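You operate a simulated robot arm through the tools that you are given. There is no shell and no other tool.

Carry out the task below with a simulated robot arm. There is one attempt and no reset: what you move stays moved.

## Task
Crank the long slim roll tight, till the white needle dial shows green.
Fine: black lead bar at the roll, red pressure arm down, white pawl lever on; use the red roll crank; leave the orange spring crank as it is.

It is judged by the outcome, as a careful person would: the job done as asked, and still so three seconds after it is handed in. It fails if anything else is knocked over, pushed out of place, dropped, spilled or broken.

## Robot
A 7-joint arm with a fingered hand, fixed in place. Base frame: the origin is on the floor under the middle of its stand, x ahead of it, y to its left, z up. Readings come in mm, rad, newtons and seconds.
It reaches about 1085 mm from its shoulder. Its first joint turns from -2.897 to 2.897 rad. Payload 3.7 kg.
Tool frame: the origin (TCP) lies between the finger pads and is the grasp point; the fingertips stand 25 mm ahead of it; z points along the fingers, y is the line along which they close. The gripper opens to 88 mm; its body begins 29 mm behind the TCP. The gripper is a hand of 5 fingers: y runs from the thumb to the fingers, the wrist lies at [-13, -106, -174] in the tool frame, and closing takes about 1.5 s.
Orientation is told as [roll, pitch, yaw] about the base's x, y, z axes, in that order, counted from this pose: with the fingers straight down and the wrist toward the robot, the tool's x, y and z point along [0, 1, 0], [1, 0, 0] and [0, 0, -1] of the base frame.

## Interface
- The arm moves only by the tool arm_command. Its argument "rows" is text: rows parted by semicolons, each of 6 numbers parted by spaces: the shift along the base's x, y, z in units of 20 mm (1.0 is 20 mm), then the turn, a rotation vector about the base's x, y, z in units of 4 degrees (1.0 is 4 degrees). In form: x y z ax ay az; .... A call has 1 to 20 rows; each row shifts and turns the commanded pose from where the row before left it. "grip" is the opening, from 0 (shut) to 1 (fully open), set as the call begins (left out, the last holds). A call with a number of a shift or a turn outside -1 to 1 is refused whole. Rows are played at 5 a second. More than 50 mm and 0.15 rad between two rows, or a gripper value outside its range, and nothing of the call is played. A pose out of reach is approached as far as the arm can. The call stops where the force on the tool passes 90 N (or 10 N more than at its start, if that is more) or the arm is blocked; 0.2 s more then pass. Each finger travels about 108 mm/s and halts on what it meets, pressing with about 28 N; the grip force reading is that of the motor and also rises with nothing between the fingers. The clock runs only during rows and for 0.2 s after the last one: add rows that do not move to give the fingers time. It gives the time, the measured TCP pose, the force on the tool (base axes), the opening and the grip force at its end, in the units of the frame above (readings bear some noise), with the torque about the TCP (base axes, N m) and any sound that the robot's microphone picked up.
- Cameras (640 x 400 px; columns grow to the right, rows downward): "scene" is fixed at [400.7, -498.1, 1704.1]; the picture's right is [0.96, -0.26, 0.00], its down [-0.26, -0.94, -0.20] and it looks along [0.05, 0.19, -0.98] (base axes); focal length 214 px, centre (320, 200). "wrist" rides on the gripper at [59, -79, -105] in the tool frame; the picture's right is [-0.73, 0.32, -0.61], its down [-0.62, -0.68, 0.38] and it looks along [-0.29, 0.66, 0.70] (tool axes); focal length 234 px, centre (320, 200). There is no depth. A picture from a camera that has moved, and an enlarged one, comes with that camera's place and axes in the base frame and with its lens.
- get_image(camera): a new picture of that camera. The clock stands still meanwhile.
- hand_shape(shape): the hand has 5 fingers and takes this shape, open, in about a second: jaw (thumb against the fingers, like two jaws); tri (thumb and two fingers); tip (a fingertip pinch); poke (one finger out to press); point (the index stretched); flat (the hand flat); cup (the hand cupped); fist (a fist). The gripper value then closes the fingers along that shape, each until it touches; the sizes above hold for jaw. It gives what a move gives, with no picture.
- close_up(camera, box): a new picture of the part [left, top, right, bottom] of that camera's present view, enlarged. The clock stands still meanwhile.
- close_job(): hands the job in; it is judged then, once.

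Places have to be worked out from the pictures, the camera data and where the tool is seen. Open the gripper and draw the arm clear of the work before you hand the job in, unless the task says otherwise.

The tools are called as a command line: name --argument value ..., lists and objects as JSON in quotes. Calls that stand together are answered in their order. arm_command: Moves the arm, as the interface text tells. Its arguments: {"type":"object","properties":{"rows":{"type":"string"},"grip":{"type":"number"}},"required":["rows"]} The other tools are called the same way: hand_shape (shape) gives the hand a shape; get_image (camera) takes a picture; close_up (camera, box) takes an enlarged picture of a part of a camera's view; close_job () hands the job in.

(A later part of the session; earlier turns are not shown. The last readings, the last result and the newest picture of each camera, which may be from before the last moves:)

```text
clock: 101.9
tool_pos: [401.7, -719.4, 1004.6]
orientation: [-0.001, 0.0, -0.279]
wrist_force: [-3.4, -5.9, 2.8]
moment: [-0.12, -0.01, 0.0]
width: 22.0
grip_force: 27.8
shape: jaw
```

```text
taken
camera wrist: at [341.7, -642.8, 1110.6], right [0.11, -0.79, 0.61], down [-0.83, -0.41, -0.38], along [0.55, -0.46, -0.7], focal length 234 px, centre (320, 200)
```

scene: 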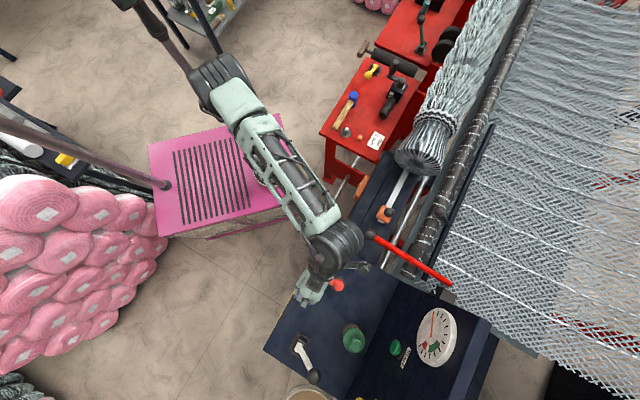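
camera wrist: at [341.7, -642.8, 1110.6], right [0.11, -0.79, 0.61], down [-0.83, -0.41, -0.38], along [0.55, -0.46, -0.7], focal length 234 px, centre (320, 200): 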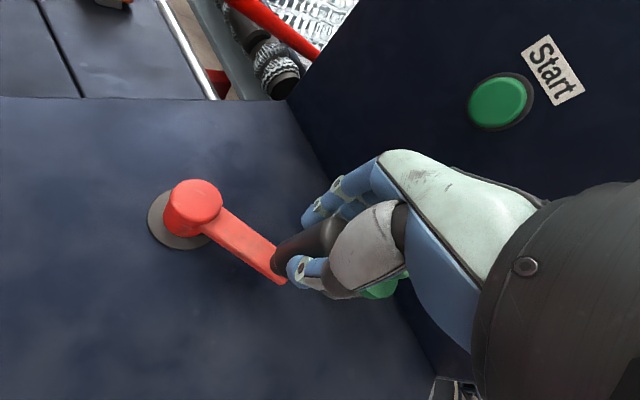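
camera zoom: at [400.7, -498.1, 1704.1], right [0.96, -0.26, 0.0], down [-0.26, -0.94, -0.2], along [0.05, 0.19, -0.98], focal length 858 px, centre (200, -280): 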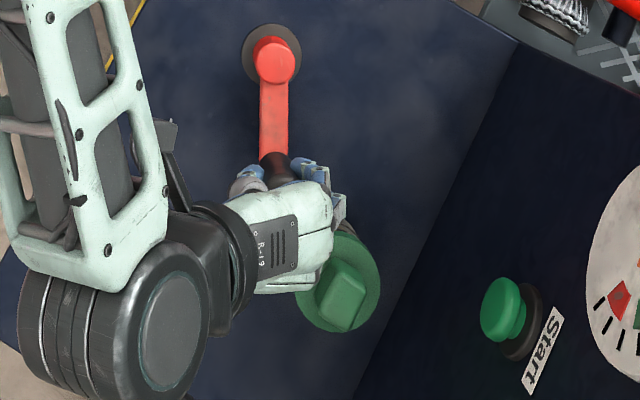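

No contact with the jar. Continuing through the closest point.

arm_command --rows "0.25 -0.072 0 0 0 1;0.254 -0.054 0 0 0 1;0.257 -0.036 0 0 0 1;0.259 -0.018 0 0 0 1;0.26 0 0 0 0 1"

close_up --camera "scene" --box '[270, 270, 430, 370]'

close_up --camera "scene" --box '[412, 304, 476, 344]'

```text
clock: 103.1
tool_pos: [427.5, -723.3, 1004.1]
orientation: [-0.001, 0.0, 0.071]
wrist_force: [-1.0, -8.3, 2.5]
moment: [-0.15, -0.02, -0.04]
width: 22.1
grip_force: 28.0
shape: jaw
```

```text
4.00 times, centred on (350, 320) of scene
camera zoom: at [400.7, -498.1, 1704.1], right [0.96, -0.26, 0.0], down [-0.26, -0.94, -0.2], along [0.05, 0.19, -0.98], focal length 858 px, centre (200, -280)
```

zoom: 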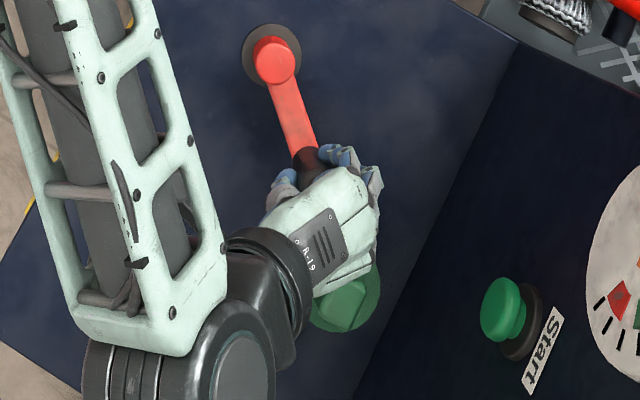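

```text
10.00 times, centred on (444, 324) of scene
camera zoom: at [400.7, -498.1, 1704.1], right [0.96, -0.26, 0.0], down [-0.26, -0.94, -0.2], along [0.05, 0.19, -0.98], focal length 2145 px, centre (-920, -1040)
```

zoom: 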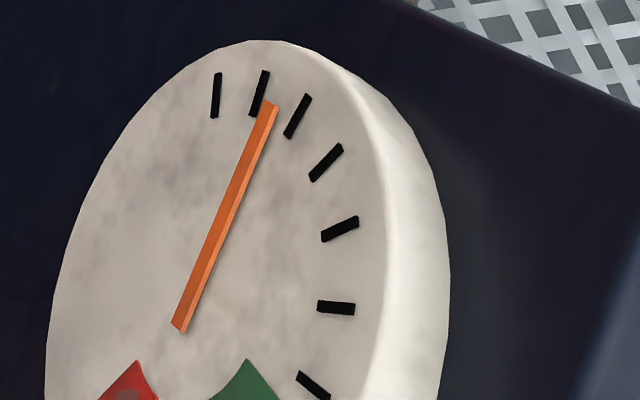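

Needle at ~1.3 ticks. Continuing past the jar.

arm_command --rows "0.259 0.018 0 0 0 1;0.257 0.036 0 0 0 1;0.254 0.054 0 0 0 1;0.25 0.072 0 0 0 1;0.244 0.089 0 0 0 1;0.237 0.106 0 0 0 1"

get_image --camera "scene"

get_image --camera "wrist"

```text
clock: 104.5
tool_pos: [456.5, -715.1, 1005.0]
orientation: [0.0, 0.0, 0.491]
wrist_force: [3.6, -8.6, 3.4]
moment: [-0.18, -0.06, -0.08]
width: 22.1
grip_force: 27.7
shape: jaw
```

```text
taken
```

scene: 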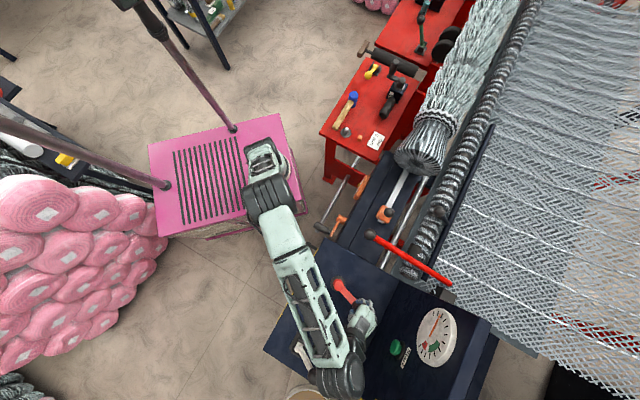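

```text
taken
camera wrist: at [359.8, -701.4, 1110.4], right [0.63, -0.49, 0.61], down [-0.31, -0.87, -0.38], along [0.72, 0.05, -0.7], focal length 234 px, centre (320, 200)
```

wrist: 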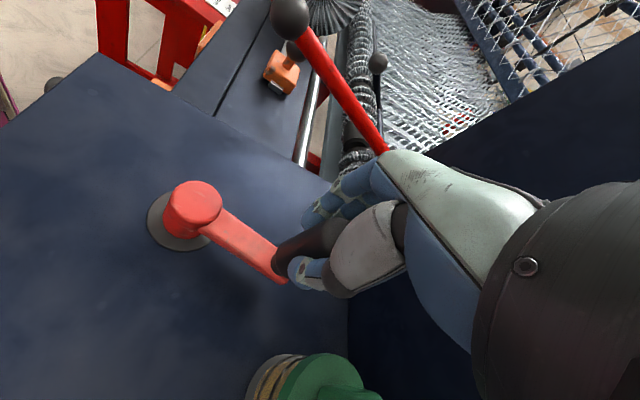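

The roll is winding mesh. Continuing 24° more.

arm_command --rows "0.229 0.122 0 0 0 1;0.22 0.138 0 0 0 1;0.21 0.153 0 0 0 1;0.199 0.167 0 0 0 1;0.187 0.18 0 0 0 1;0.174 0.193 0 0 0 1"

close_up --camera "scene" --box '[412, 304, 476, 344]'

get_image --camera "wrist"

get_image --camera "scene"

```text
clock: 105.9
tool_pos: [479.8, -697.0, 1004.2]
orientation: [0.0, 0.002, 0.909]
wrist_force: [0.2, -2.6, 4.6]
moment: [-0.01, -0.06, 0.01]
width: 22.0
grip_force: 28.3
shape: jaw
```

```text
10.00 times, centred on (444, 324) of scene
camera zoom: at [400.7, -498.1, 1704.1], right [0.96, -0.26, 0.0], down [-0.26, -0.94, -0.2], along [0.05, 0.19, -0.98], focal length 2145 px, centre (-920, -1040)
```

zoom: 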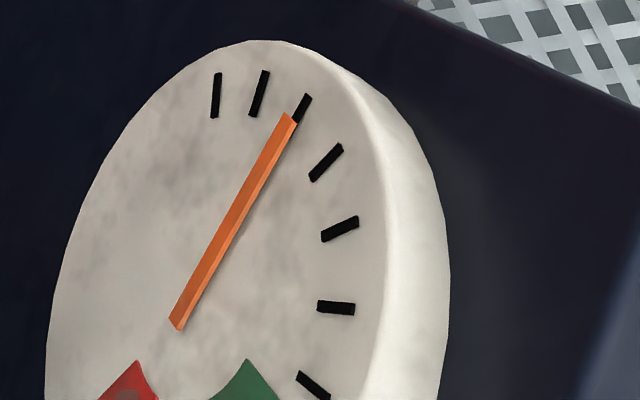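

```text
taken
camera wrist: at [386.0, -723.5, 1110.2], right [0.77, -0.19, 0.61], down [0.07, -0.92, -0.38], along [0.63, 0.34, -0.7], focal length 234 px, centre (320, 200)
```

wrist: 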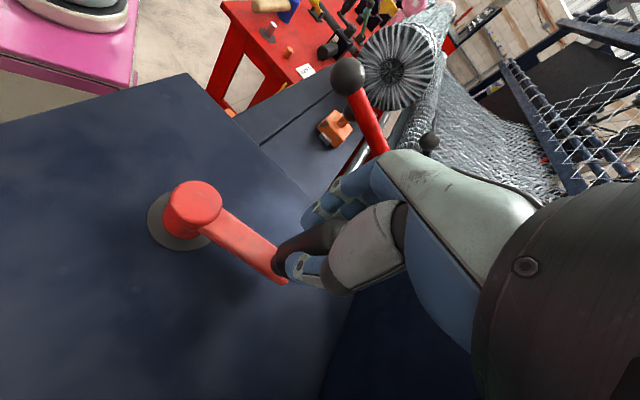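

```text
taken
```

scene: 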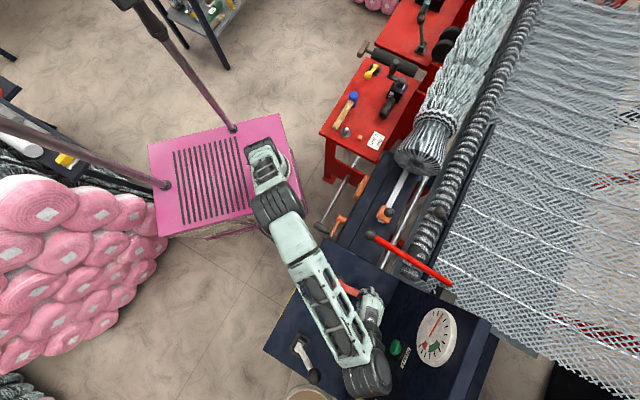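

Needle at ~1.9 ticks after ~183°; green spans about ticks 6.5–9.2. The wrist is getting close to the dial panel, so I release here (pawl holds), rise, and re-grip with the hand turned back.

arm_command --rows "0 0 0 0 0 0;0 0 0 0 0 0;0 0 0 0 0 0;0 0 0 0 0 0;0 0 0.5 0 0 0;0 0 1 0 0 0;0 0 1 0 0 0;0 0 1 0 0 0;0 0 1 0 0 0;0 0 1 0 0 0" --grip 1

close_up --camera "scene" --box '[412, 304, 476, 344]'

get_image --camera "wrist"

```text
clock: 108.1
tool_pos: [480.7, -695.9, 1075.1]
orientation: [0.0, 0.0, 0.908]
wrist_force: [-0.4, 0.3, 0.7]
moment: [-0.03, -0.02, 0.02]
width: 87.7
grip_force: 0.0
shape: jaw
out of reach, approached as far as the arm can: row 9, 10
```

```text
10.00 times, centred on (444, 324) of scene
camera zoom: at [400.7, -498.1, 1704.1], right [0.96, -0.26, 0.0], down [-0.26, -0.94, -0.2], along [0.05, 0.19, -0.98], focal length 2145 px, centre (-920, -1040)
```

zoom: 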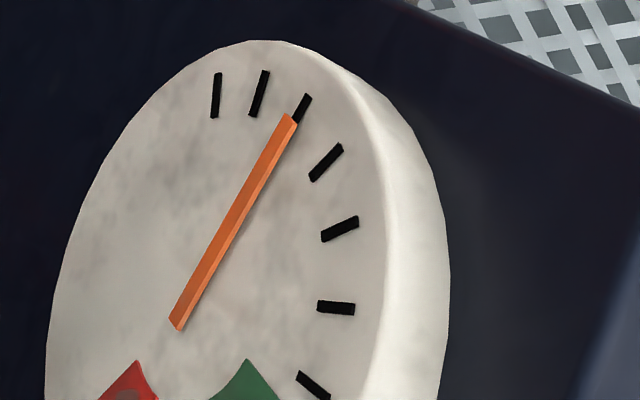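

```text
taken
camera wrist: at [385.6, -723.1, 1180.7], right [0.77, -0.19, 0.61], down [0.07, -0.92, -0.38], along [0.63, 0.34, -0.7], focal length 234 px, centre (320, 200)
```

wrist: 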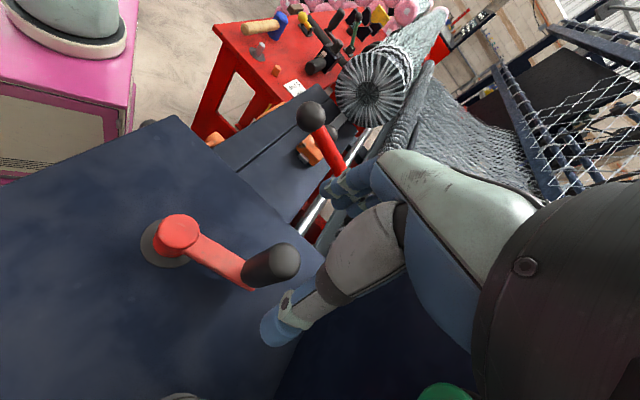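

The needle holds. I rotate the hand back (negative yaw, wrist swinging away from the panel) above the handle.

arm_command --rows "0 0 0 0 0 -1;0 0 0 0 0 -1;0 0 0 0 0 -1;0 0 0 0 0 -1;0 0 0 0 0 -1;0 0 0 0 0 -1;0 0 0 0 0 -1;0 0 0 0 0 -1;0 0 0 0 0 -1;0 0 0 0 0 -1;0 0 0 0 0 -1;0 0 0 0 0 -1;0 0 0 0 0 -1;0 0 0 0 0 -1;0 0 0 0 0 -1;0 0 0 0 0 -1;0 0 0 0 0 -1;0 0 0 0 0 -1;0 0 0 0 0 -1;0 0 0 0 0 -1"

arm_command --rows "0 0 0 0 0 -1;0 0 0 0 0 -1;0 0 0 0 0 -1;0 0 0 0 0 -1;0 0 0 0 0 -1;0 0 0 0 0 -1;0 0 0 0 0 -1;0 0 0 0 0 -1;0 0 0 0 0 -1;0 0 0 0 0 -1;0 0 0 0 0 -1;0 0 0 0 0 -1;0 0 0 0 0 -1;0 0 0 0 0 -1;0 0 0 0 0 -1;0 0 0 0 0 -1;0 0 0 0 0 -1;0 0 0 0 0 -1;0 0 0 0 0 -1;0 0 0 0 0 -1"

get_image --camera "wrist"

get_image --camera "scene"

```text
clock: 112.3
tool_pos: [481.4, -696.5, 1072.3]
orientation: [-0.001, 0.0, -0.488]
wrist_force: [-0.4, -0.2, 0.2]
moment: [0.03, 0.0, 0.01]
width: 87.9
grip_force: 0.1
shape: jaw
```

```text
clock: 116.5
tool_pos: [480.8, -696.3, 1075.6]
orientation: [0.0, 0.001, -1.884]
wrist_force: [0.0, 0.4, -0.4]
moment: [0.0, -0.03, 0.01]
width: 88.2
grip_force: 0.0
shape: jaw
```

```text
taken
camera wrist: at [561.5, -639.1, 1180.1], right [-0.79, -0.08, 0.61], down [-0.38, 0.84, -0.38], along [-0.48, -0.53, -0.7], focal length 234 px, centre (320, 200)
```

wrist: 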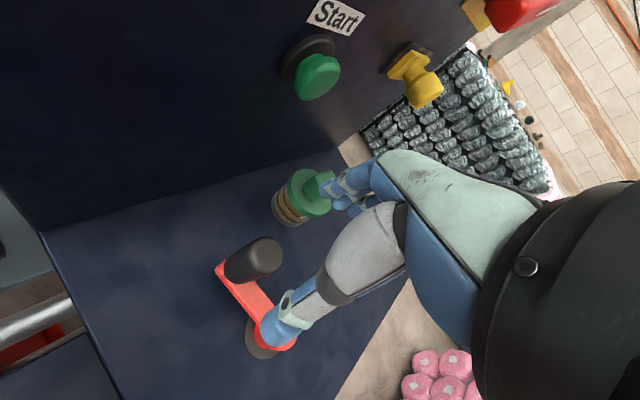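

```text
taken
```

scene: 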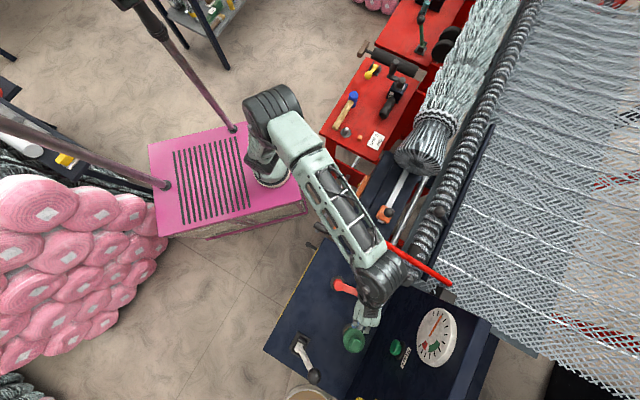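

close_up --camera "wrist" --box '[200, 200, 328, 360]'

```text
2.50 times, centred on (264, 280) of wrist
camera zoom: at [561.5, -639.1, 1180.1], right [-0.79, -0.08, 0.61], down [-0.38, 0.84, -0.38], along [-0.48, -0.53, -0.7], focal length 585 px, centre (460, 0)
```

zoom: 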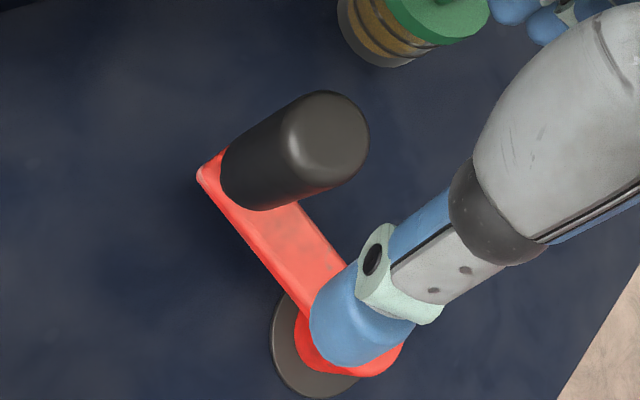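

Handle top is about (487,-697). I finish turning to yaw ≈ -140°, centre over it and descend to z≈1003.

arm_command --rows "0.04 -0.01 0 0 0 -1;0.04 -0.01 0 0 0 -1;0.04 -0.01 0 0 0 -1;0.04 -0.01 0 0 0 -1;0.04 -0.01 0 0 0 -1;0.04 -0.01 0 0 0 -1;0.04 0 0 0 0 -1;0.04 0 0 0 0 -1;0 0 -0.9 0 0 0;0 0 -0.9 0 0 0;0 0 -0.9 0 0 0;0 0 -0.9 0 0 0"

get_image --camera "wrist"

```text
clock: 119.1
tool_pos: [487.3, -694.3, 1001.7]
orientation: [-0.001, 0.0, -2.442]
wrist_force: [-0.9, 0.0, 0.0]
moment: [0.03, 0.0, 0.01]
width: 88.2
grip_force: 0.0
shape: jaw
```

```text
taken
camera wrist: at [585.1, -690.3, 1107.3], right [-0.71, 0.35, 0.61], down [0.12, 0.92, -0.38], along [-0.69, -0.2, -0.7], focal length 234 px, centre (320, 200)
```

wrist: 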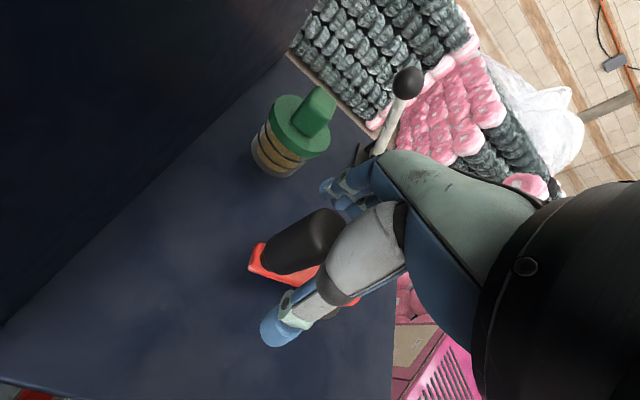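

close_up --camera "wrist" --box '[230, 160, 390, 340]'

```text
2.22 times, centred on (310, 250) of wrist
camera zoom: at [585.1, -690.3, 1107.3], right [-0.71, 0.35, 0.61], down [0.12, 0.92, -0.38], along [-0.69, -0.2, -0.7], focal length 520 px, centre (342, 89)
```

zoom: 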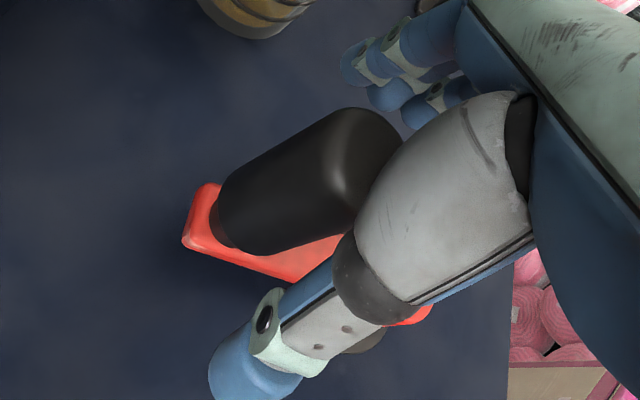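

The handle is a few mm outward from my TCP; I shift (+4.5,-3) mm and close.

arm_command --rows "0.22 -0.15 0 0 0 0;0 0 0 0 0 0"

arm_command --rows "0 0 0 0 0 0;0 0 0 0 0 0;0 0 0 0 0 0;0 0 0 0 0 0;0 0 0 0 0 0;0 0 0 0 0 0;0 0 0 0 0 0" --grip 0.1

get_image --camera "wrist"

```text
clock: 119.7
tool_pos: [490.5, -699.6, 1002.0]
orientation: [0.0, 0.001, -2.444]
wrist_force: [0.4, -0.1, 0.6]
moment: [-0.01, -0.03, -0.01]
width: 87.7
grip_force: 0.0
shape: jaw
```

```text
clock: 121.3
tool_pos: [491.0, -699.2, 1001.3]
orientation: [0.001, 0.0, -2.443]
wrist_force: [3.8, 0.6, -2.7]
moment: [-0.02, 0.01, 0.04]
width: 23.4
grip_force: 27.7
shape: jaw
```

```text
taken
camera wrist: at [590.0, -694.3, 1107.4], right [-0.71, 0.35, 0.61], down [0.12, 0.92, -0.38], along [-0.69, -0.2, -0.7], focal length 234 px, centre (320, 200)
```

wrist: 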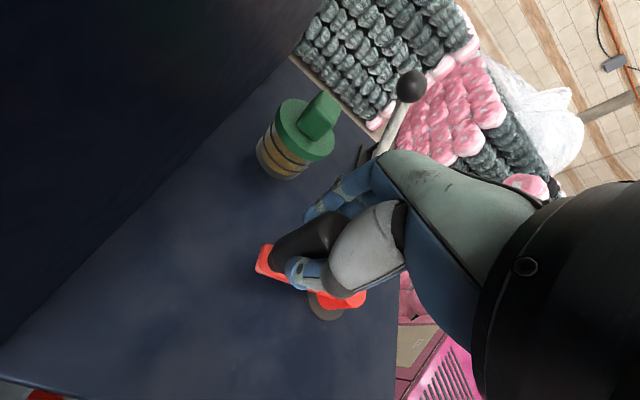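

Gripped (23 mm). Start the second stroke: 40° counter-clockwise with the hand yawing along.

arm_command --rows "0.171 0.229 0 0 0 1;0.154 0.241 0 0 0 1;0.137 0.251 0 0 0 1;0.12 0.26 0 0 0 1;0.101 0.268 0 0 0 1;0.082 0.274 0 0 0 1;0.063 0.279 0 0 0 1;0.043 0.283 0 0 0 1;0.023 0.285 0 0 0 1;0.003 0.286 0 0 0 1"

get_image --camera "wrist"

get_image --camera "scene"

```text
clock: 123.5
tool_pos: [509.1, -647.5, 1002.2]
orientation: [0.0, 0.002, -1.743]
wrist_force: [-4.1, -1.9, -5.3]
moment: [-0.16, 0.1, 0.0]
width: 23.6
grip_force: 28.2
shape: jaw
```

```text
taken
camera wrist: at [581.4, -580.2, 1107.6], right [-0.77, -0.19, 0.61], down [-0.5, 0.78, -0.38], along [-0.4, -0.6, -0.7], focal length 234 px, centre (320, 200)
```

wrist: 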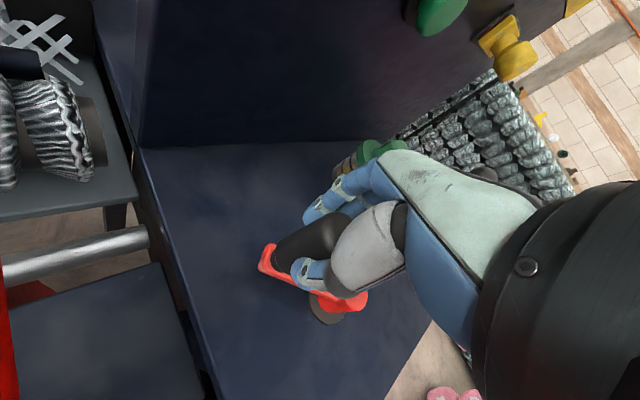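

```text
taken
```

scene: 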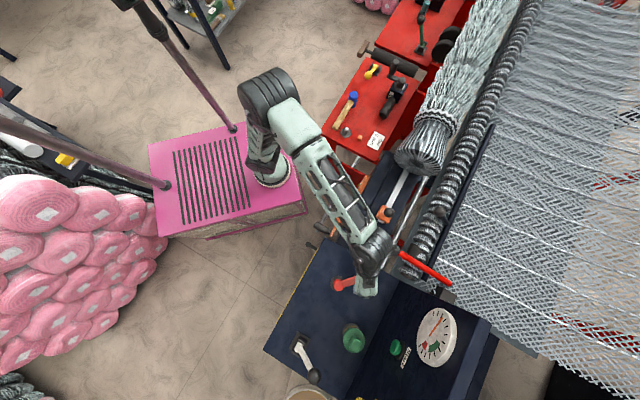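

All clear; continuing the stroke by 40°.

arm_command --rows "-0.016 0.286 0 0 0 1;-0.036 0.284 0 0 0 1;-0.056 0.28 0 0 0 1;-0.075 0.276 0 0 0 1;-0.095 0.27 0 0 0 1;-0.113 0.263 0 0 0 1;-0.131 0.254 0 0 0 1;-0.149 0.244 0 0 0 1;-0.165 0.233 0 0 0 1;-0.181 0.221 0 0 0 1"

get_image --camera "wrist"

close_up --camera "scene" --box '[370, 280, 530, 380]'

```text
clock: 125.7
tool_pos: [489.8, -594.6, 1002.4]
orientation: [0.001, -0.001, -1.046]
wrist_force: [-2.7, -5.3, -7.0]
moment: [-0.14, -0.01, 0.0]
width: 23.2
grip_force: 28.3
shape: jaw
```

```text
taken
camera wrist: at [500.7, -498.1, 1107.9], right [-0.47, -0.64, 0.61], down [-0.88, 0.28, -0.38], along [0.08, -0.71, -0.7], focal length 234 px, centre (320, 200)
```

wrist: 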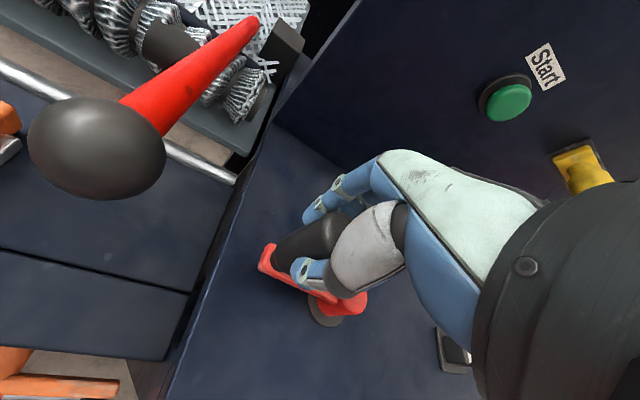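

```text
4.00 times, centred on (450, 330) of scene
camera zoom: at [400.7, -498.1, 1704.1], right [0.96, -0.26, 0.0], down [-0.26, -0.94, -0.2], along [0.05, 0.19, -0.98], focal length 858 px, centre (-200, -320)
```

zoom: 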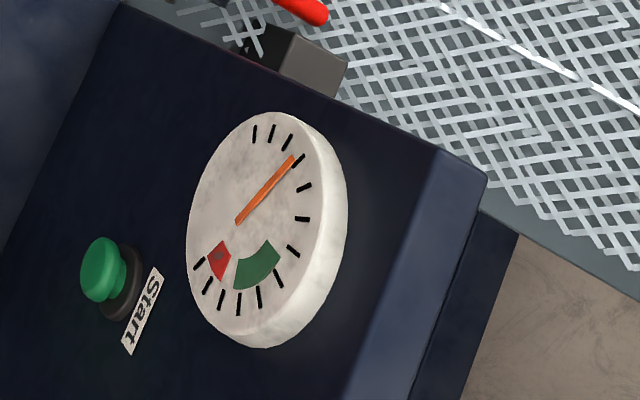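

Needle is at about tick 3. Continuing.

arm_command --rows "-0.196 0.208 0 0 0 1;-0.21 0.194 0 0 0 1;-0.223 0.179 0 0 0 1;-0.235 0.163 0 0 0 1;-0.246 0.146 0 0 0 1;-0.256 0.129 0 0 0 1;-0.264 0.11 0 0 0 1;-0.271 0.092 0 0 0 1;-0.277 0.073 0 0 0 1;-0.281 0.053 0 0 0 1"

get_image --camera "wrist"

get_image --camera "scene"

```text
clock: 127.9
tool_pos: [440.7, -567.9, 1002.8]
orientation: [-0.001, 0.001, -0.346]
wrist_force: [1.0, -3.0, 0.2]
moment: [-0.08, -0.09, 0.03]
width: 23.4
grip_force: 27.5
shape: jaw
```

```text
taken
camera wrist: at [386.6, -486.0, 1107.4], right [0.06, -0.79, 0.61], down [-0.85, -0.35, -0.38], along [0.52, -0.5, -0.7], focal length 234 px, centre (320, 200)
```

wrist: 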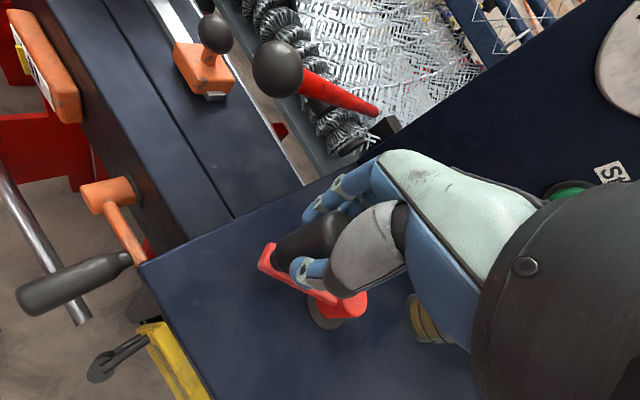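

```text
taken
```

scene: 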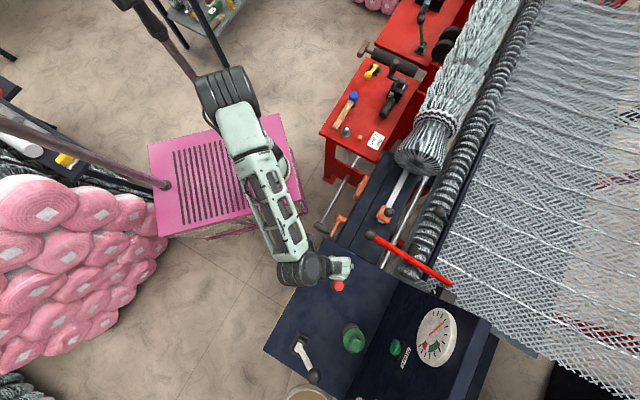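

Going well. Next 40°.

arm_command --rows "-0.284 0.033 0 0 0 1;-0.286 0.013 0 0 0 1;-0.286 -0.006 0 0 0 1;-0.285 -0.026 0 0 0 1;-0.282 -0.046 0 0 0 1;-0.278 -0.066 0 0 0 1;-0.273 -0.085 0 0 0 1;-0.266 -0.104 0 0 0 1;-0.259 -0.122 0 0 0 1;-0.249 -0.14 0 0 0 1"

get_image --camera "wrist"

close_up --camera "scene" --box '[370, 280, 530, 380]'

get_image --camera "scene"

```text
clock: 130.1
tool_pos: [384.9, -577.7, 1002.3]
orientation: [-0.003, -0.002, 0.35]
wrist_force: [-1.2, 4.3, -4.2]
moment: [0.12, -0.08, 0.0]
width: 23.2
grip_force: 28.2
shape: jaw
```

```text
taken
camera wrist: at [290.2, -550.4, 1107.8], right [0.55, -0.57, 0.61], down [-0.43, -0.82, -0.38], along [0.72, -0.05, -0.7], focal length 234 px, centre (320, 200)
```

wrist: 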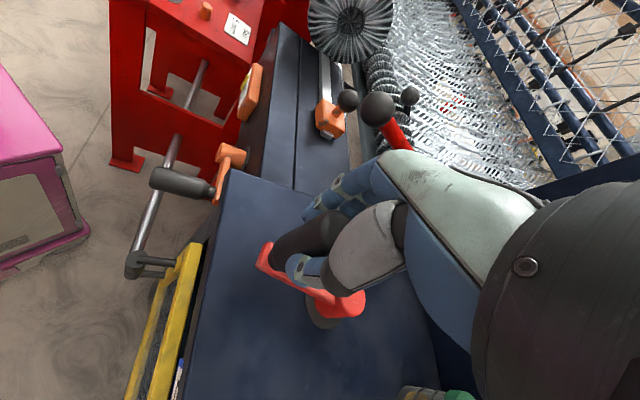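

```text
4.00 times, centred on (450, 330) of scene
camera zoom: at [400.7, -498.1, 1704.1], right [0.96, -0.26, 0.0], down [-0.26, -0.94, -0.2], along [0.05, 0.19, -0.98], focal length 858 px, centre (-200, -320)
```

zoom: 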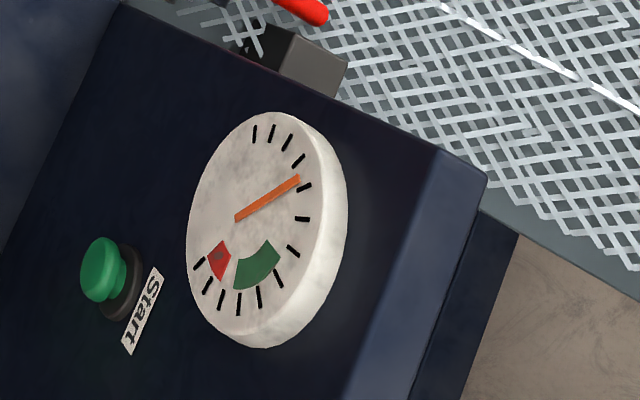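

```text
taken
```

scene: 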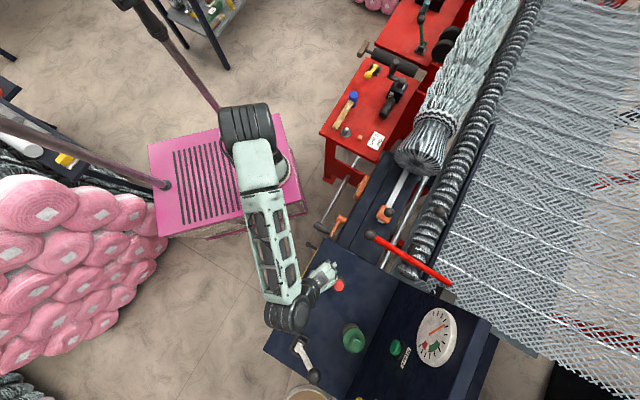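

Needle ~3.8 ticks. I continue 28° more before re-gripping.

arm_command --rows "-0.239 -0.157 0 0 0 1;-0.228 -0.173 0 0 0 1;-0.215 -0.189 0 0 0 1;-0.201 -0.203 0 0 0 1;-0.187 -0.217 0 0 0 1;-0.171 -0.229 0 0 0 1;-0.154 -0.241 0 0 0 1"

get_image --camera "wrist"

get_image --camera "scene"

```text
clock: 131.7
tool_pos: [356.1, -606.2, 1003.2]
orientation: [-0.001, 0.0, 0.84]
wrist_force: [-5.3, 4.2, -8.9]
moment: [0.11, 0.03, 0.06]
width: 22.6
grip_force: 28.0
shape: jaw
```

```text
taken
camera wrist: at [260.4, -626.4, 1108.4], right [0.76, -0.24, 0.61], down [0.01, -0.92, -0.38], along [0.65, 0.29, -0.7], focal length 234 px, centre (320, 200)
```

wrist: 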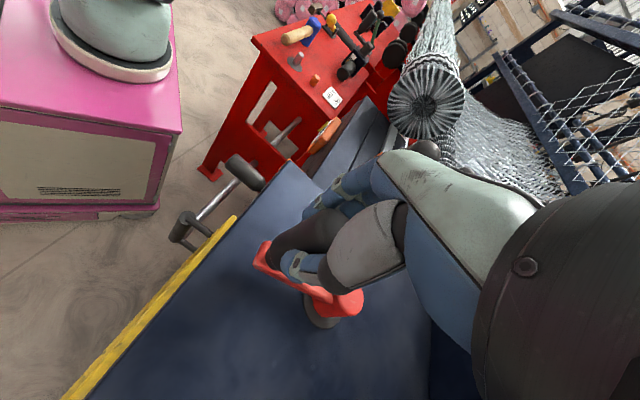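

```text
taken
```

scene: 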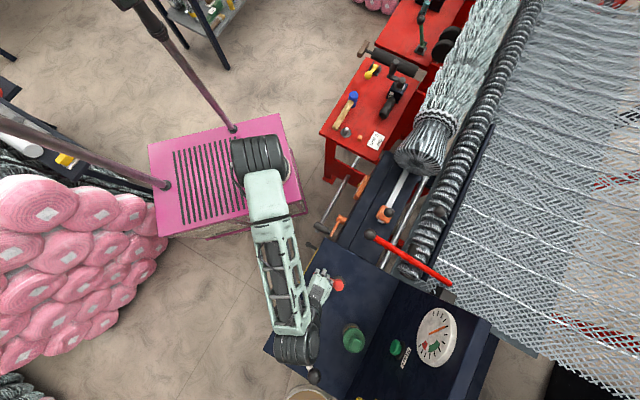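

At yaw 48°, ~371° total. I release here, check the needle holds, rise, and rotate back for the next stroke.

arm_command --rows "0 0 0 0 0 0;0 0 0 0 0 0;0 0 0 0 0 0;0 0 0 0 0 0;0 0 0.5 0 0 0;0 0 1 0 0 0;0 0 1 0 0 0;0 0 1 0 0 0" --grip 1

close_up --camera "scene" --box '[370, 280, 530, 380]'

arm_command --rows "0 0 0 0 0 -1;0 0 0 0 0 -1;0 0 0 0 0 -1;0 0 0 0 0 -1;0 0 0 0 0 -1;0 0 0 0 0 -1;0 0 0 0 0 -1;0 0 0 0 0 -1;0 0 0 0 0 -1;0 0 0 0 0 -1;0 0 0 0 0 -1;0 0 0 0 0 -1;0 0 0 0 0 -1;0 0 0 0 0 -1;0 0 0 0 0 -1;0 0 0 0 0 -1;0 0 0 0 0 -1;0 0 0 0 0 -1;0 0 0 0 0 -1;0 0 0 0 0 -1"

arm_command --rows "0 0 0 0 0 -1;0 0 0 0 0 -1;0 0 0 0 0 -1;0 0 0 0 0 -1;0 0 0 0 0 -1;0 0 0 0 0 -1;0 0 0 0 0 -1;0 0 0 0 0 -1;0 0 0 0 0 -1;0 0 0 0 0 -1;0 0 0 0 0 -1;0 0 0 0 0 -1;0 0 0 0 0 -1;0 0 0 0 0 -1;0 0 0 0 0 -1;0 0 0 0 0 -1;0 0 0 0 0 -1;0 0 0 0 0 -1;0 0 0 0 0 -1;0 0 0 0 0 -1"

get_image --camera "wrist"

close_up --camera "scene" --box '[370, 280, 530, 380]'

```text
clock: 133.5
tool_pos: [356.7, -607.0, 1071.9]
orientation: [0.0, 0.001, 0.837]
wrist_force: [0.3, -0.1, -0.3]
moment: [0.03, -0.01, 0.02]
width: 87.4
grip_force: 0.1
shape: jaw
```

```text
4.00 times, centred on (450, 330) of scene
camera zoom: at [400.7, -498.1, 1704.1], right [0.96, -0.26, 0.0], down [-0.26, -0.94, -0.2], along [0.05, 0.19, -0.98], focal length 858 px, centre (-200, -320)
```

zoom: 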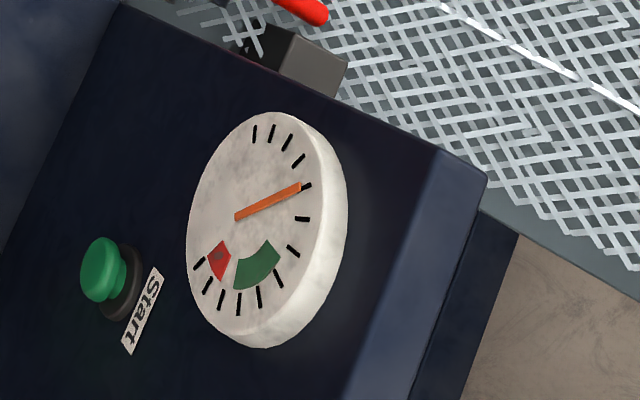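

```text
clock: 137.7
tool_pos: [357.5, -606.5, 1071.6]
orientation: [-0.001, -0.002, -0.56]
wrist_force: [0.2, 0.3, 0.4]
moment: [-0.01, -0.03, -0.01]
width: 87.5
grip_force: 0.0
shape: jaw
```

```text
clock: 141.9
tool_pos: [357.3, -606.8, 1071.3]
orientation: [0.0, 0.0, -1.956]
wrist_force: [-0.1, 0.5, 0.5]
moment: [-0.02, 0.03, -0.05]
width: 87.5
grip_force: 0.0
shape: jaw
```

```text
taken
camera wrist: at [441.4, -556.2, 1177.4], right [-0.79, -0.03, 0.61], down [-0.32, 0.87, -0.38], along [-0.52, -0.5, -0.7], focal length 234 px, centre (320, 200)
```

wrist: 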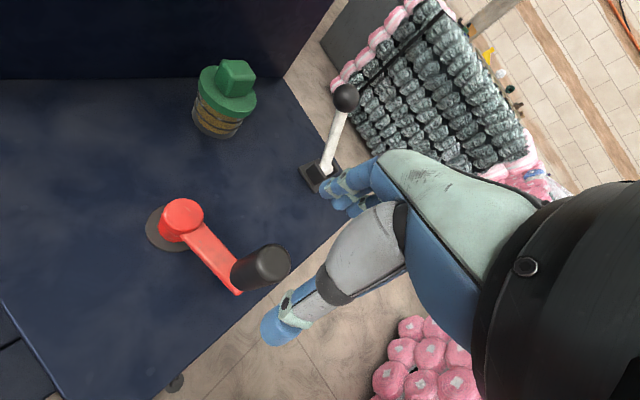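

```text
4.00 times, centred on (450, 330) of scene
camera zoom: at [400.7, -498.1, 1704.1], right [0.96, -0.26, 0.0], down [-0.26, -0.94, -0.2], along [0.05, 0.19, -0.98], focal length 858 px, centre (-200, -320)
```

zoom: 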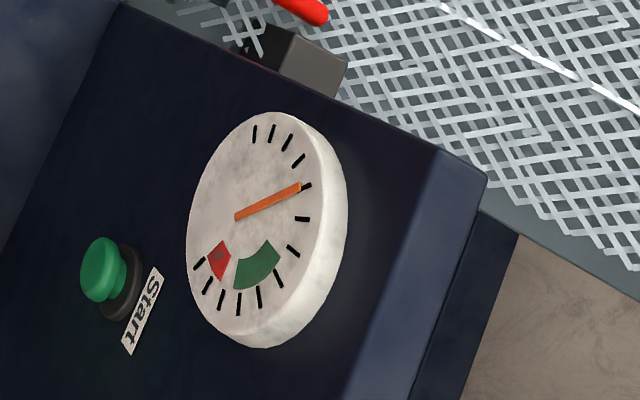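

Needle holds firmly at ~4 ticks. I turn 16° more, centre over the handle (≈(361,-604)), descend and close.

arm_command --rows "0.04 0.025 0 0 0 -1;0.04 0.025 0 0 0 -1;0.04 0.025 0 0 0 -1;0.04 0.025 0 0 0 -1;0 0 -0.85 0 0 0;0 0 -0.85 0 0 0;0 0 -0.85 0 0 0;0 0 -0.85 0 0 0"

arm_command --rows "0 0 0 0 0 0;0 0 0 0 0 0;0 0 0 0 0 0;0 0 0 0 0 0;0 0 0 0 0 0;0 0 0 0 0 0;0 0 0 0 0 0" --grip 0.1

get_image --camera "wrist"

```text
clock: 143.7
tool_pos: [361.0, -605.2, 1004.8]
orientation: [0.0, 0.0, -2.232]
wrist_force: [-0.2, 0.2, -0.5]
moment: [0.01, -0.02, -0.03]
width: 87.7
grip_force: 0.1
shape: jaw
```

```text
clock: 145.3
tool_pos: [361.9, -606.0, 1005.8]
orientation: [-0.001, 0.0, -2.235]
wrist_force: [2.0, 0.9, -2.3]
moment: [-0.05, 0.0, 0.01]
width: 23.7
grip_force: 28.1
shape: jaw
```

```text
taken
camera wrist: at [456.3, -579.9, 1111.0], right [-0.77, 0.19, 0.61], down [-0.07, 0.92, -0.38], along [-0.63, -0.34, -0.7], focal length 234 px, centre (320, 200)
```

wrist: 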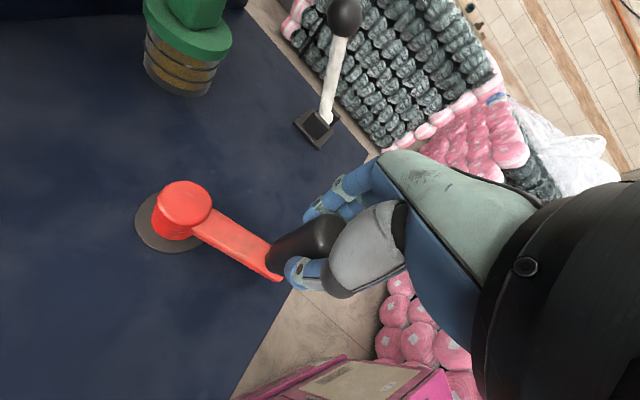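

Gripped. Third stroke: 48° counter-clockwise.

arm_command --rows "-0.14 -0.233 0 0 0 1;-0.123 -0.242 0 0 0 1;-0.106 -0.25 0 0 0 1;-0.089 -0.257 0 0 0 1;-0.07 -0.263 0 0 0 1;-0.052 -0.267 0 0 0 1;-0.033 -0.27 0 0 0 1;-0.014 -0.272 0 0 0 1;0.005 -0.272 0 0 0 1;0.024 -0.271 0 0 0 1;0.043 -0.269 0 0 0 1;0.061 -0.265 0 0 0 1"

get_image --camera "wrist"

close_up --camera "scene" --box '[370, 280, 530, 380]'

```text
clock: 147.9
tool_pos: [349.9, -668.9, 1004.7]
orientation: [0.0, 0.002, -1.395]
wrist_force: [-5.0, 0.3, 7.5]
moment: [-0.06, 0.09, -0.03]
width: 23.8
grip_force: 28.6
shape: jaw
```

```text
taken
camera wrist: at [394.4, -580.4, 1110.0], right [-0.66, -0.44, 0.61], down [-0.73, 0.56, -0.38], along [-0.17, -0.7, -0.7], focal length 234 px, centre (320, 200)
```

wrist: 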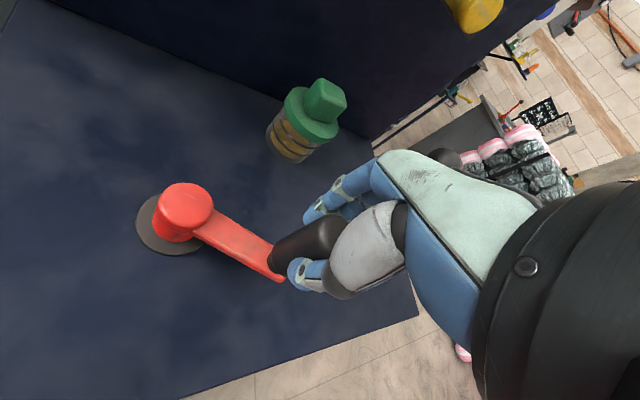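

```text
4.00 times, centred on (450, 330) of scene
camera zoom: at [400.7, -498.1, 1704.1], right [0.96, -0.26, 0.0], down [-0.26, -0.94, -0.2], along [0.05, 0.19, -0.98], focal length 858 px, centre (-200, -320)
```

zoom: 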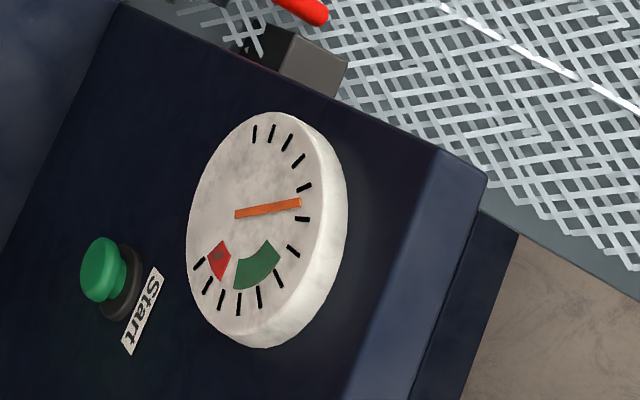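

Needle ~4.5 ticks. Continue 40° more.

arm_command --rows "0.08 -0.26 0 0 0 1;0.097 -0.254 0 0 0 1;0.115 -0.247 0 0 0 1;0.132 -0.238 0 0 0 1;0.148 -0.228 0 0 0 1;0.164 -0.217 0 0 0 1;0.178 -0.205 0 0 0 1;0.192 -0.192 0 0 0 1;0.205 -0.178 0 0 0 1;0.217 -0.164 0 0 0 1"

get_image --camera "wrist"

close_up --camera "scene" --box '[270, 270, 430, 370]'

```text
clock: 150.1
tool_pos: [380.7, -711.2, 1004.9]
orientation: [-0.001, 0.003, -0.696]
wrist_force: [-5.5, -4.6, 1.2]
moment: [-0.16, -0.02, 0.0]
width: 23.6
grip_force: 28.2
shape: jaw
```

```text
taken
camera wrist: at [358.1, -616.1, 1110.4], right [-0.22, -0.76, 0.61], down [-0.92, -0.04, -0.38], along [0.32, -0.64, -0.7], focal length 234 px, centre (320, 200)
```

wrist: 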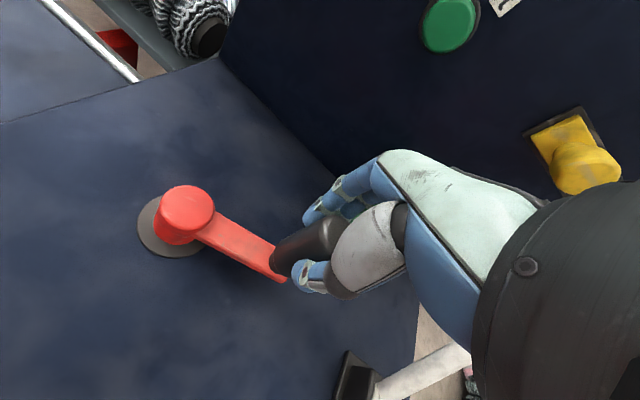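

```text
4.00 times, centred on (350, 320) of scene
camera zoom: at [400.7, -498.1, 1704.1], right [0.96, -0.26, 0.0], down [-0.26, -0.94, -0.2], along [0.05, 0.19, -0.98], focal length 858 px, centre (200, -280)
```

zoom: 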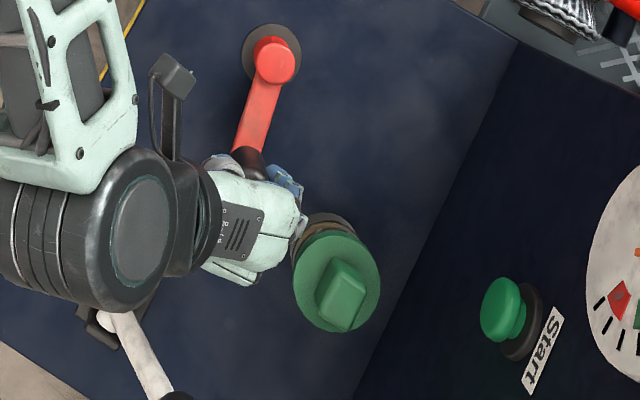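

To keep the fingers further from the jar, I first turn the hand +12° about the handle, then continue the stroke.

arm_command --rows "0 0 0 0 0 1;0 0 0 0 0 1;0 0 0 0 0 1;0.228 -0.148 0 0 0 1;0.238 -0.132 0 0 0 1;0.247 -0.115 0 0 0 1;0.254 -0.097 0 0 0 1"

close_up --camera "scene" --box '[270, 270, 430, 370]'

get_image --camera "wrist"

```text
clock: 151.7
tool_pos: [401.0, -721.6, 1003.6]
orientation: [-0.002, -0.001, -0.208]
wrist_force: [-4.2, -10.6, 4.6]
moment: [-0.24, 0.01, -0.08]
width: 23.4
grip_force: 28.2
shape: jaw
```

```text
4.00 times, centred on (350, 320) of scene
camera zoom: at [400.7, -498.1, 1704.1], right [0.96, -0.26, 0.0], down [-0.26, -0.94, -0.2], along [0.05, 0.19, -0.98], focal length 858 px, centre (200, -280)
```

zoom: 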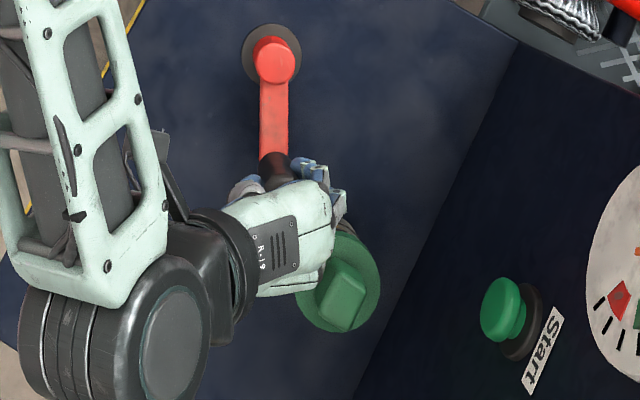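

```text
taken
camera wrist: at [335.8, -647.6, 1109.9], right [0.17, -0.78, 0.61], down [-0.8, -0.47, -0.38], along [0.58, -0.42, -0.7], focal length 234 px, centre (320, 200)
```

wrist: 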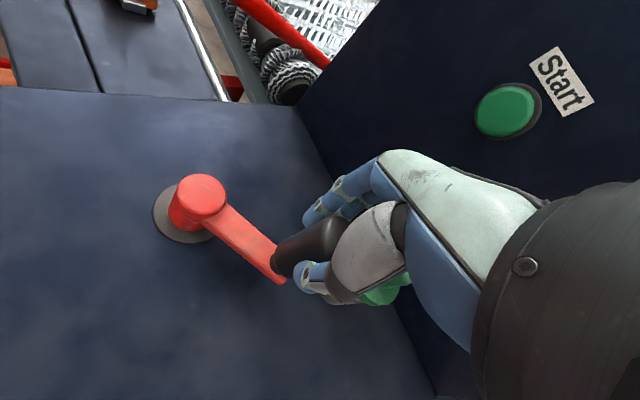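

No contact; continuing through the jar region.

arm_command --rows "0.26 -0.075 0 0 0 1;0.265 -0.058 0 0 0 1;0.269 -0.04 0 0 0 1;0.271 -0.022 0 0 0 1;0.272 -0.004 0 0 0 1;0.272 0.014 0 0 0 1;0.27 0.033 0 0 0 1"

close_up --camera "scene" --box '[270, 270, 430, 370]'

close_up --camera "scene" --box '[370, 280, 530, 380]'

```text
clock: 153.3
tool_pos: [438.5, -722.5, 1003.9]
orientation: [0.001, 0.0, 0.28]
wrist_force: [1.3, -11.1, 9.0]
moment: [-0.19, -0.07, -0.04]
width: 23.7
grip_force: 28.2
shape: jaw
```

```text
4.00 times, centred on (350, 320) of scene
camera zoom: at [400.7, -498.1, 1704.1], right [0.96, -0.26, 0.0], down [-0.26, -0.94, -0.2], along [0.05, 0.19, -0.98], focal length 858 px, centre (200, -280)
```

zoom: 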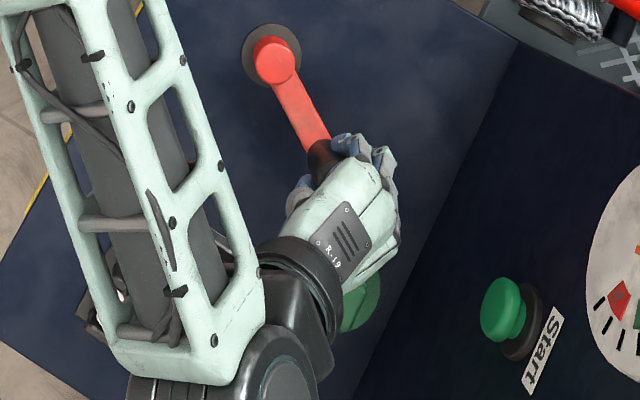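

```text
4.00 times, centred on (450, 330) of scene
camera zoom: at [400.7, -498.1, 1704.1], right [0.96, -0.26, 0.0], down [-0.26, -0.94, -0.2], along [0.05, 0.19, -0.98], focal length 858 px, centre (-200, -320)
```

zoom: 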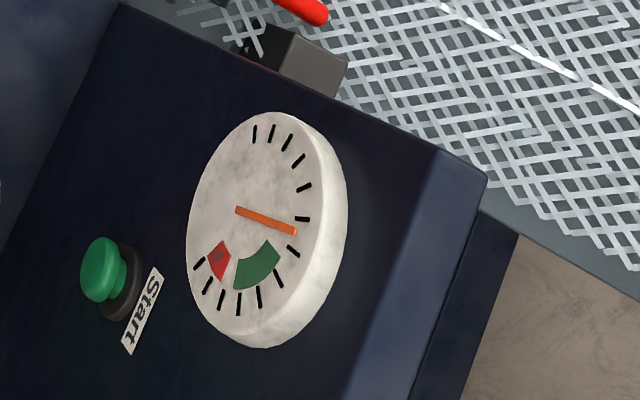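

Needle ~5.4 ticks. Continuing 24° more.

arm_command --rows "0.267 0.052 0 0 0 1;0.263 0.07 0 0 0 1;0.257 0.089 0 0 0 1;0.25 0.106 0 0 0 1;0.242 0.123 0 0 0 1;0.233 0.14 0 0 0 1"

get_image --camera "scene"

arm_command --rows "0.223 0.156 0 0 0 0.8;0.211 0.171 0 0 0 0.8;0.199 0.186 0 0 0 0.6;0.186 0.199 0 0 0 0.4"

get_image --camera "wrist"

close_up --camera "scene" --box '[370, 280, 530, 380]'

```text
clock: 154.7
tool_pos: [469.3, -710.8, 1003.9]
orientation: [0.0, -0.001, 0.7]
wrist_force: [-2.1, 0.2, 7.9]
moment: [0.0, -0.03, -0.03]
width: 23.7
grip_force: 28.0
shape: jaw
```

```text
taken
```

scene: 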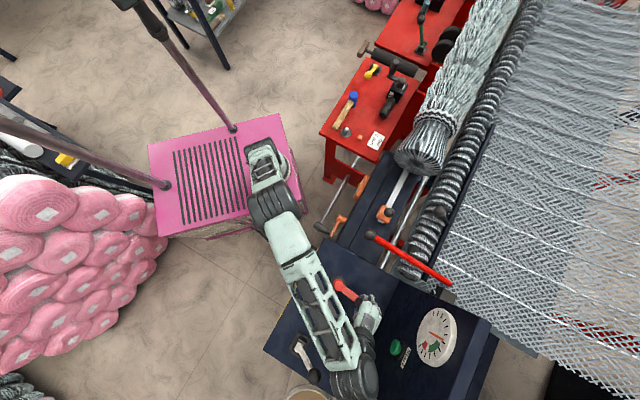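

```text
clock: 155.7
tool_pos: [484.6, -698.1, 1002.9]
orientation: [-0.001, 0.001, 0.882]
wrist_force: [-3.2, 0.1, 8.0]
moment: [0.04, 0.0, -0.03]
width: 23.8
grip_force: 28.2
shape: jaw
```

```text
taken
camera wrist: at [388.7, -721.7, 1109.7], right [0.77, -0.21, 0.61], down [0.05, -0.92, -0.38], along [0.64, 0.32, -0.7], focal length 234 px, centre (320, 200)
```

wrist: 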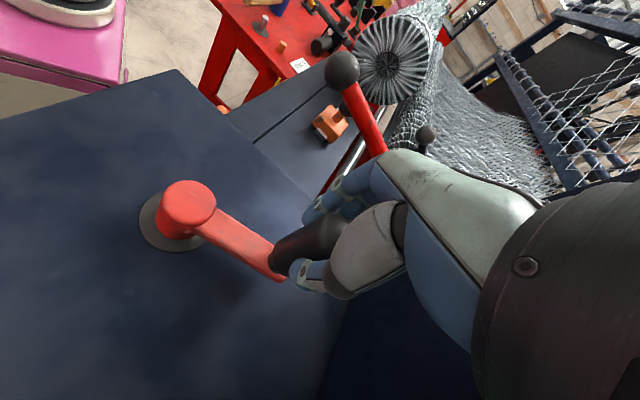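

```text
4.00 times, centred on (450, 330) of scene
camera zoom: at [400.7, -498.1, 1704.1], right [0.96, -0.26, 0.0], down [-0.26, -0.94, -0.2], along [0.05, 0.19, -0.98], focal length 858 px, centre (-200, -320)
```

zoom: 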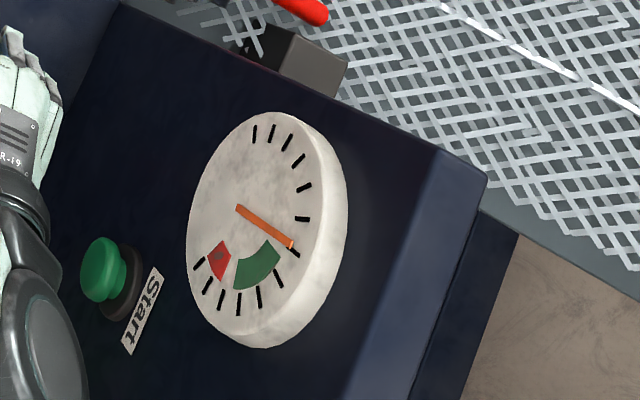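

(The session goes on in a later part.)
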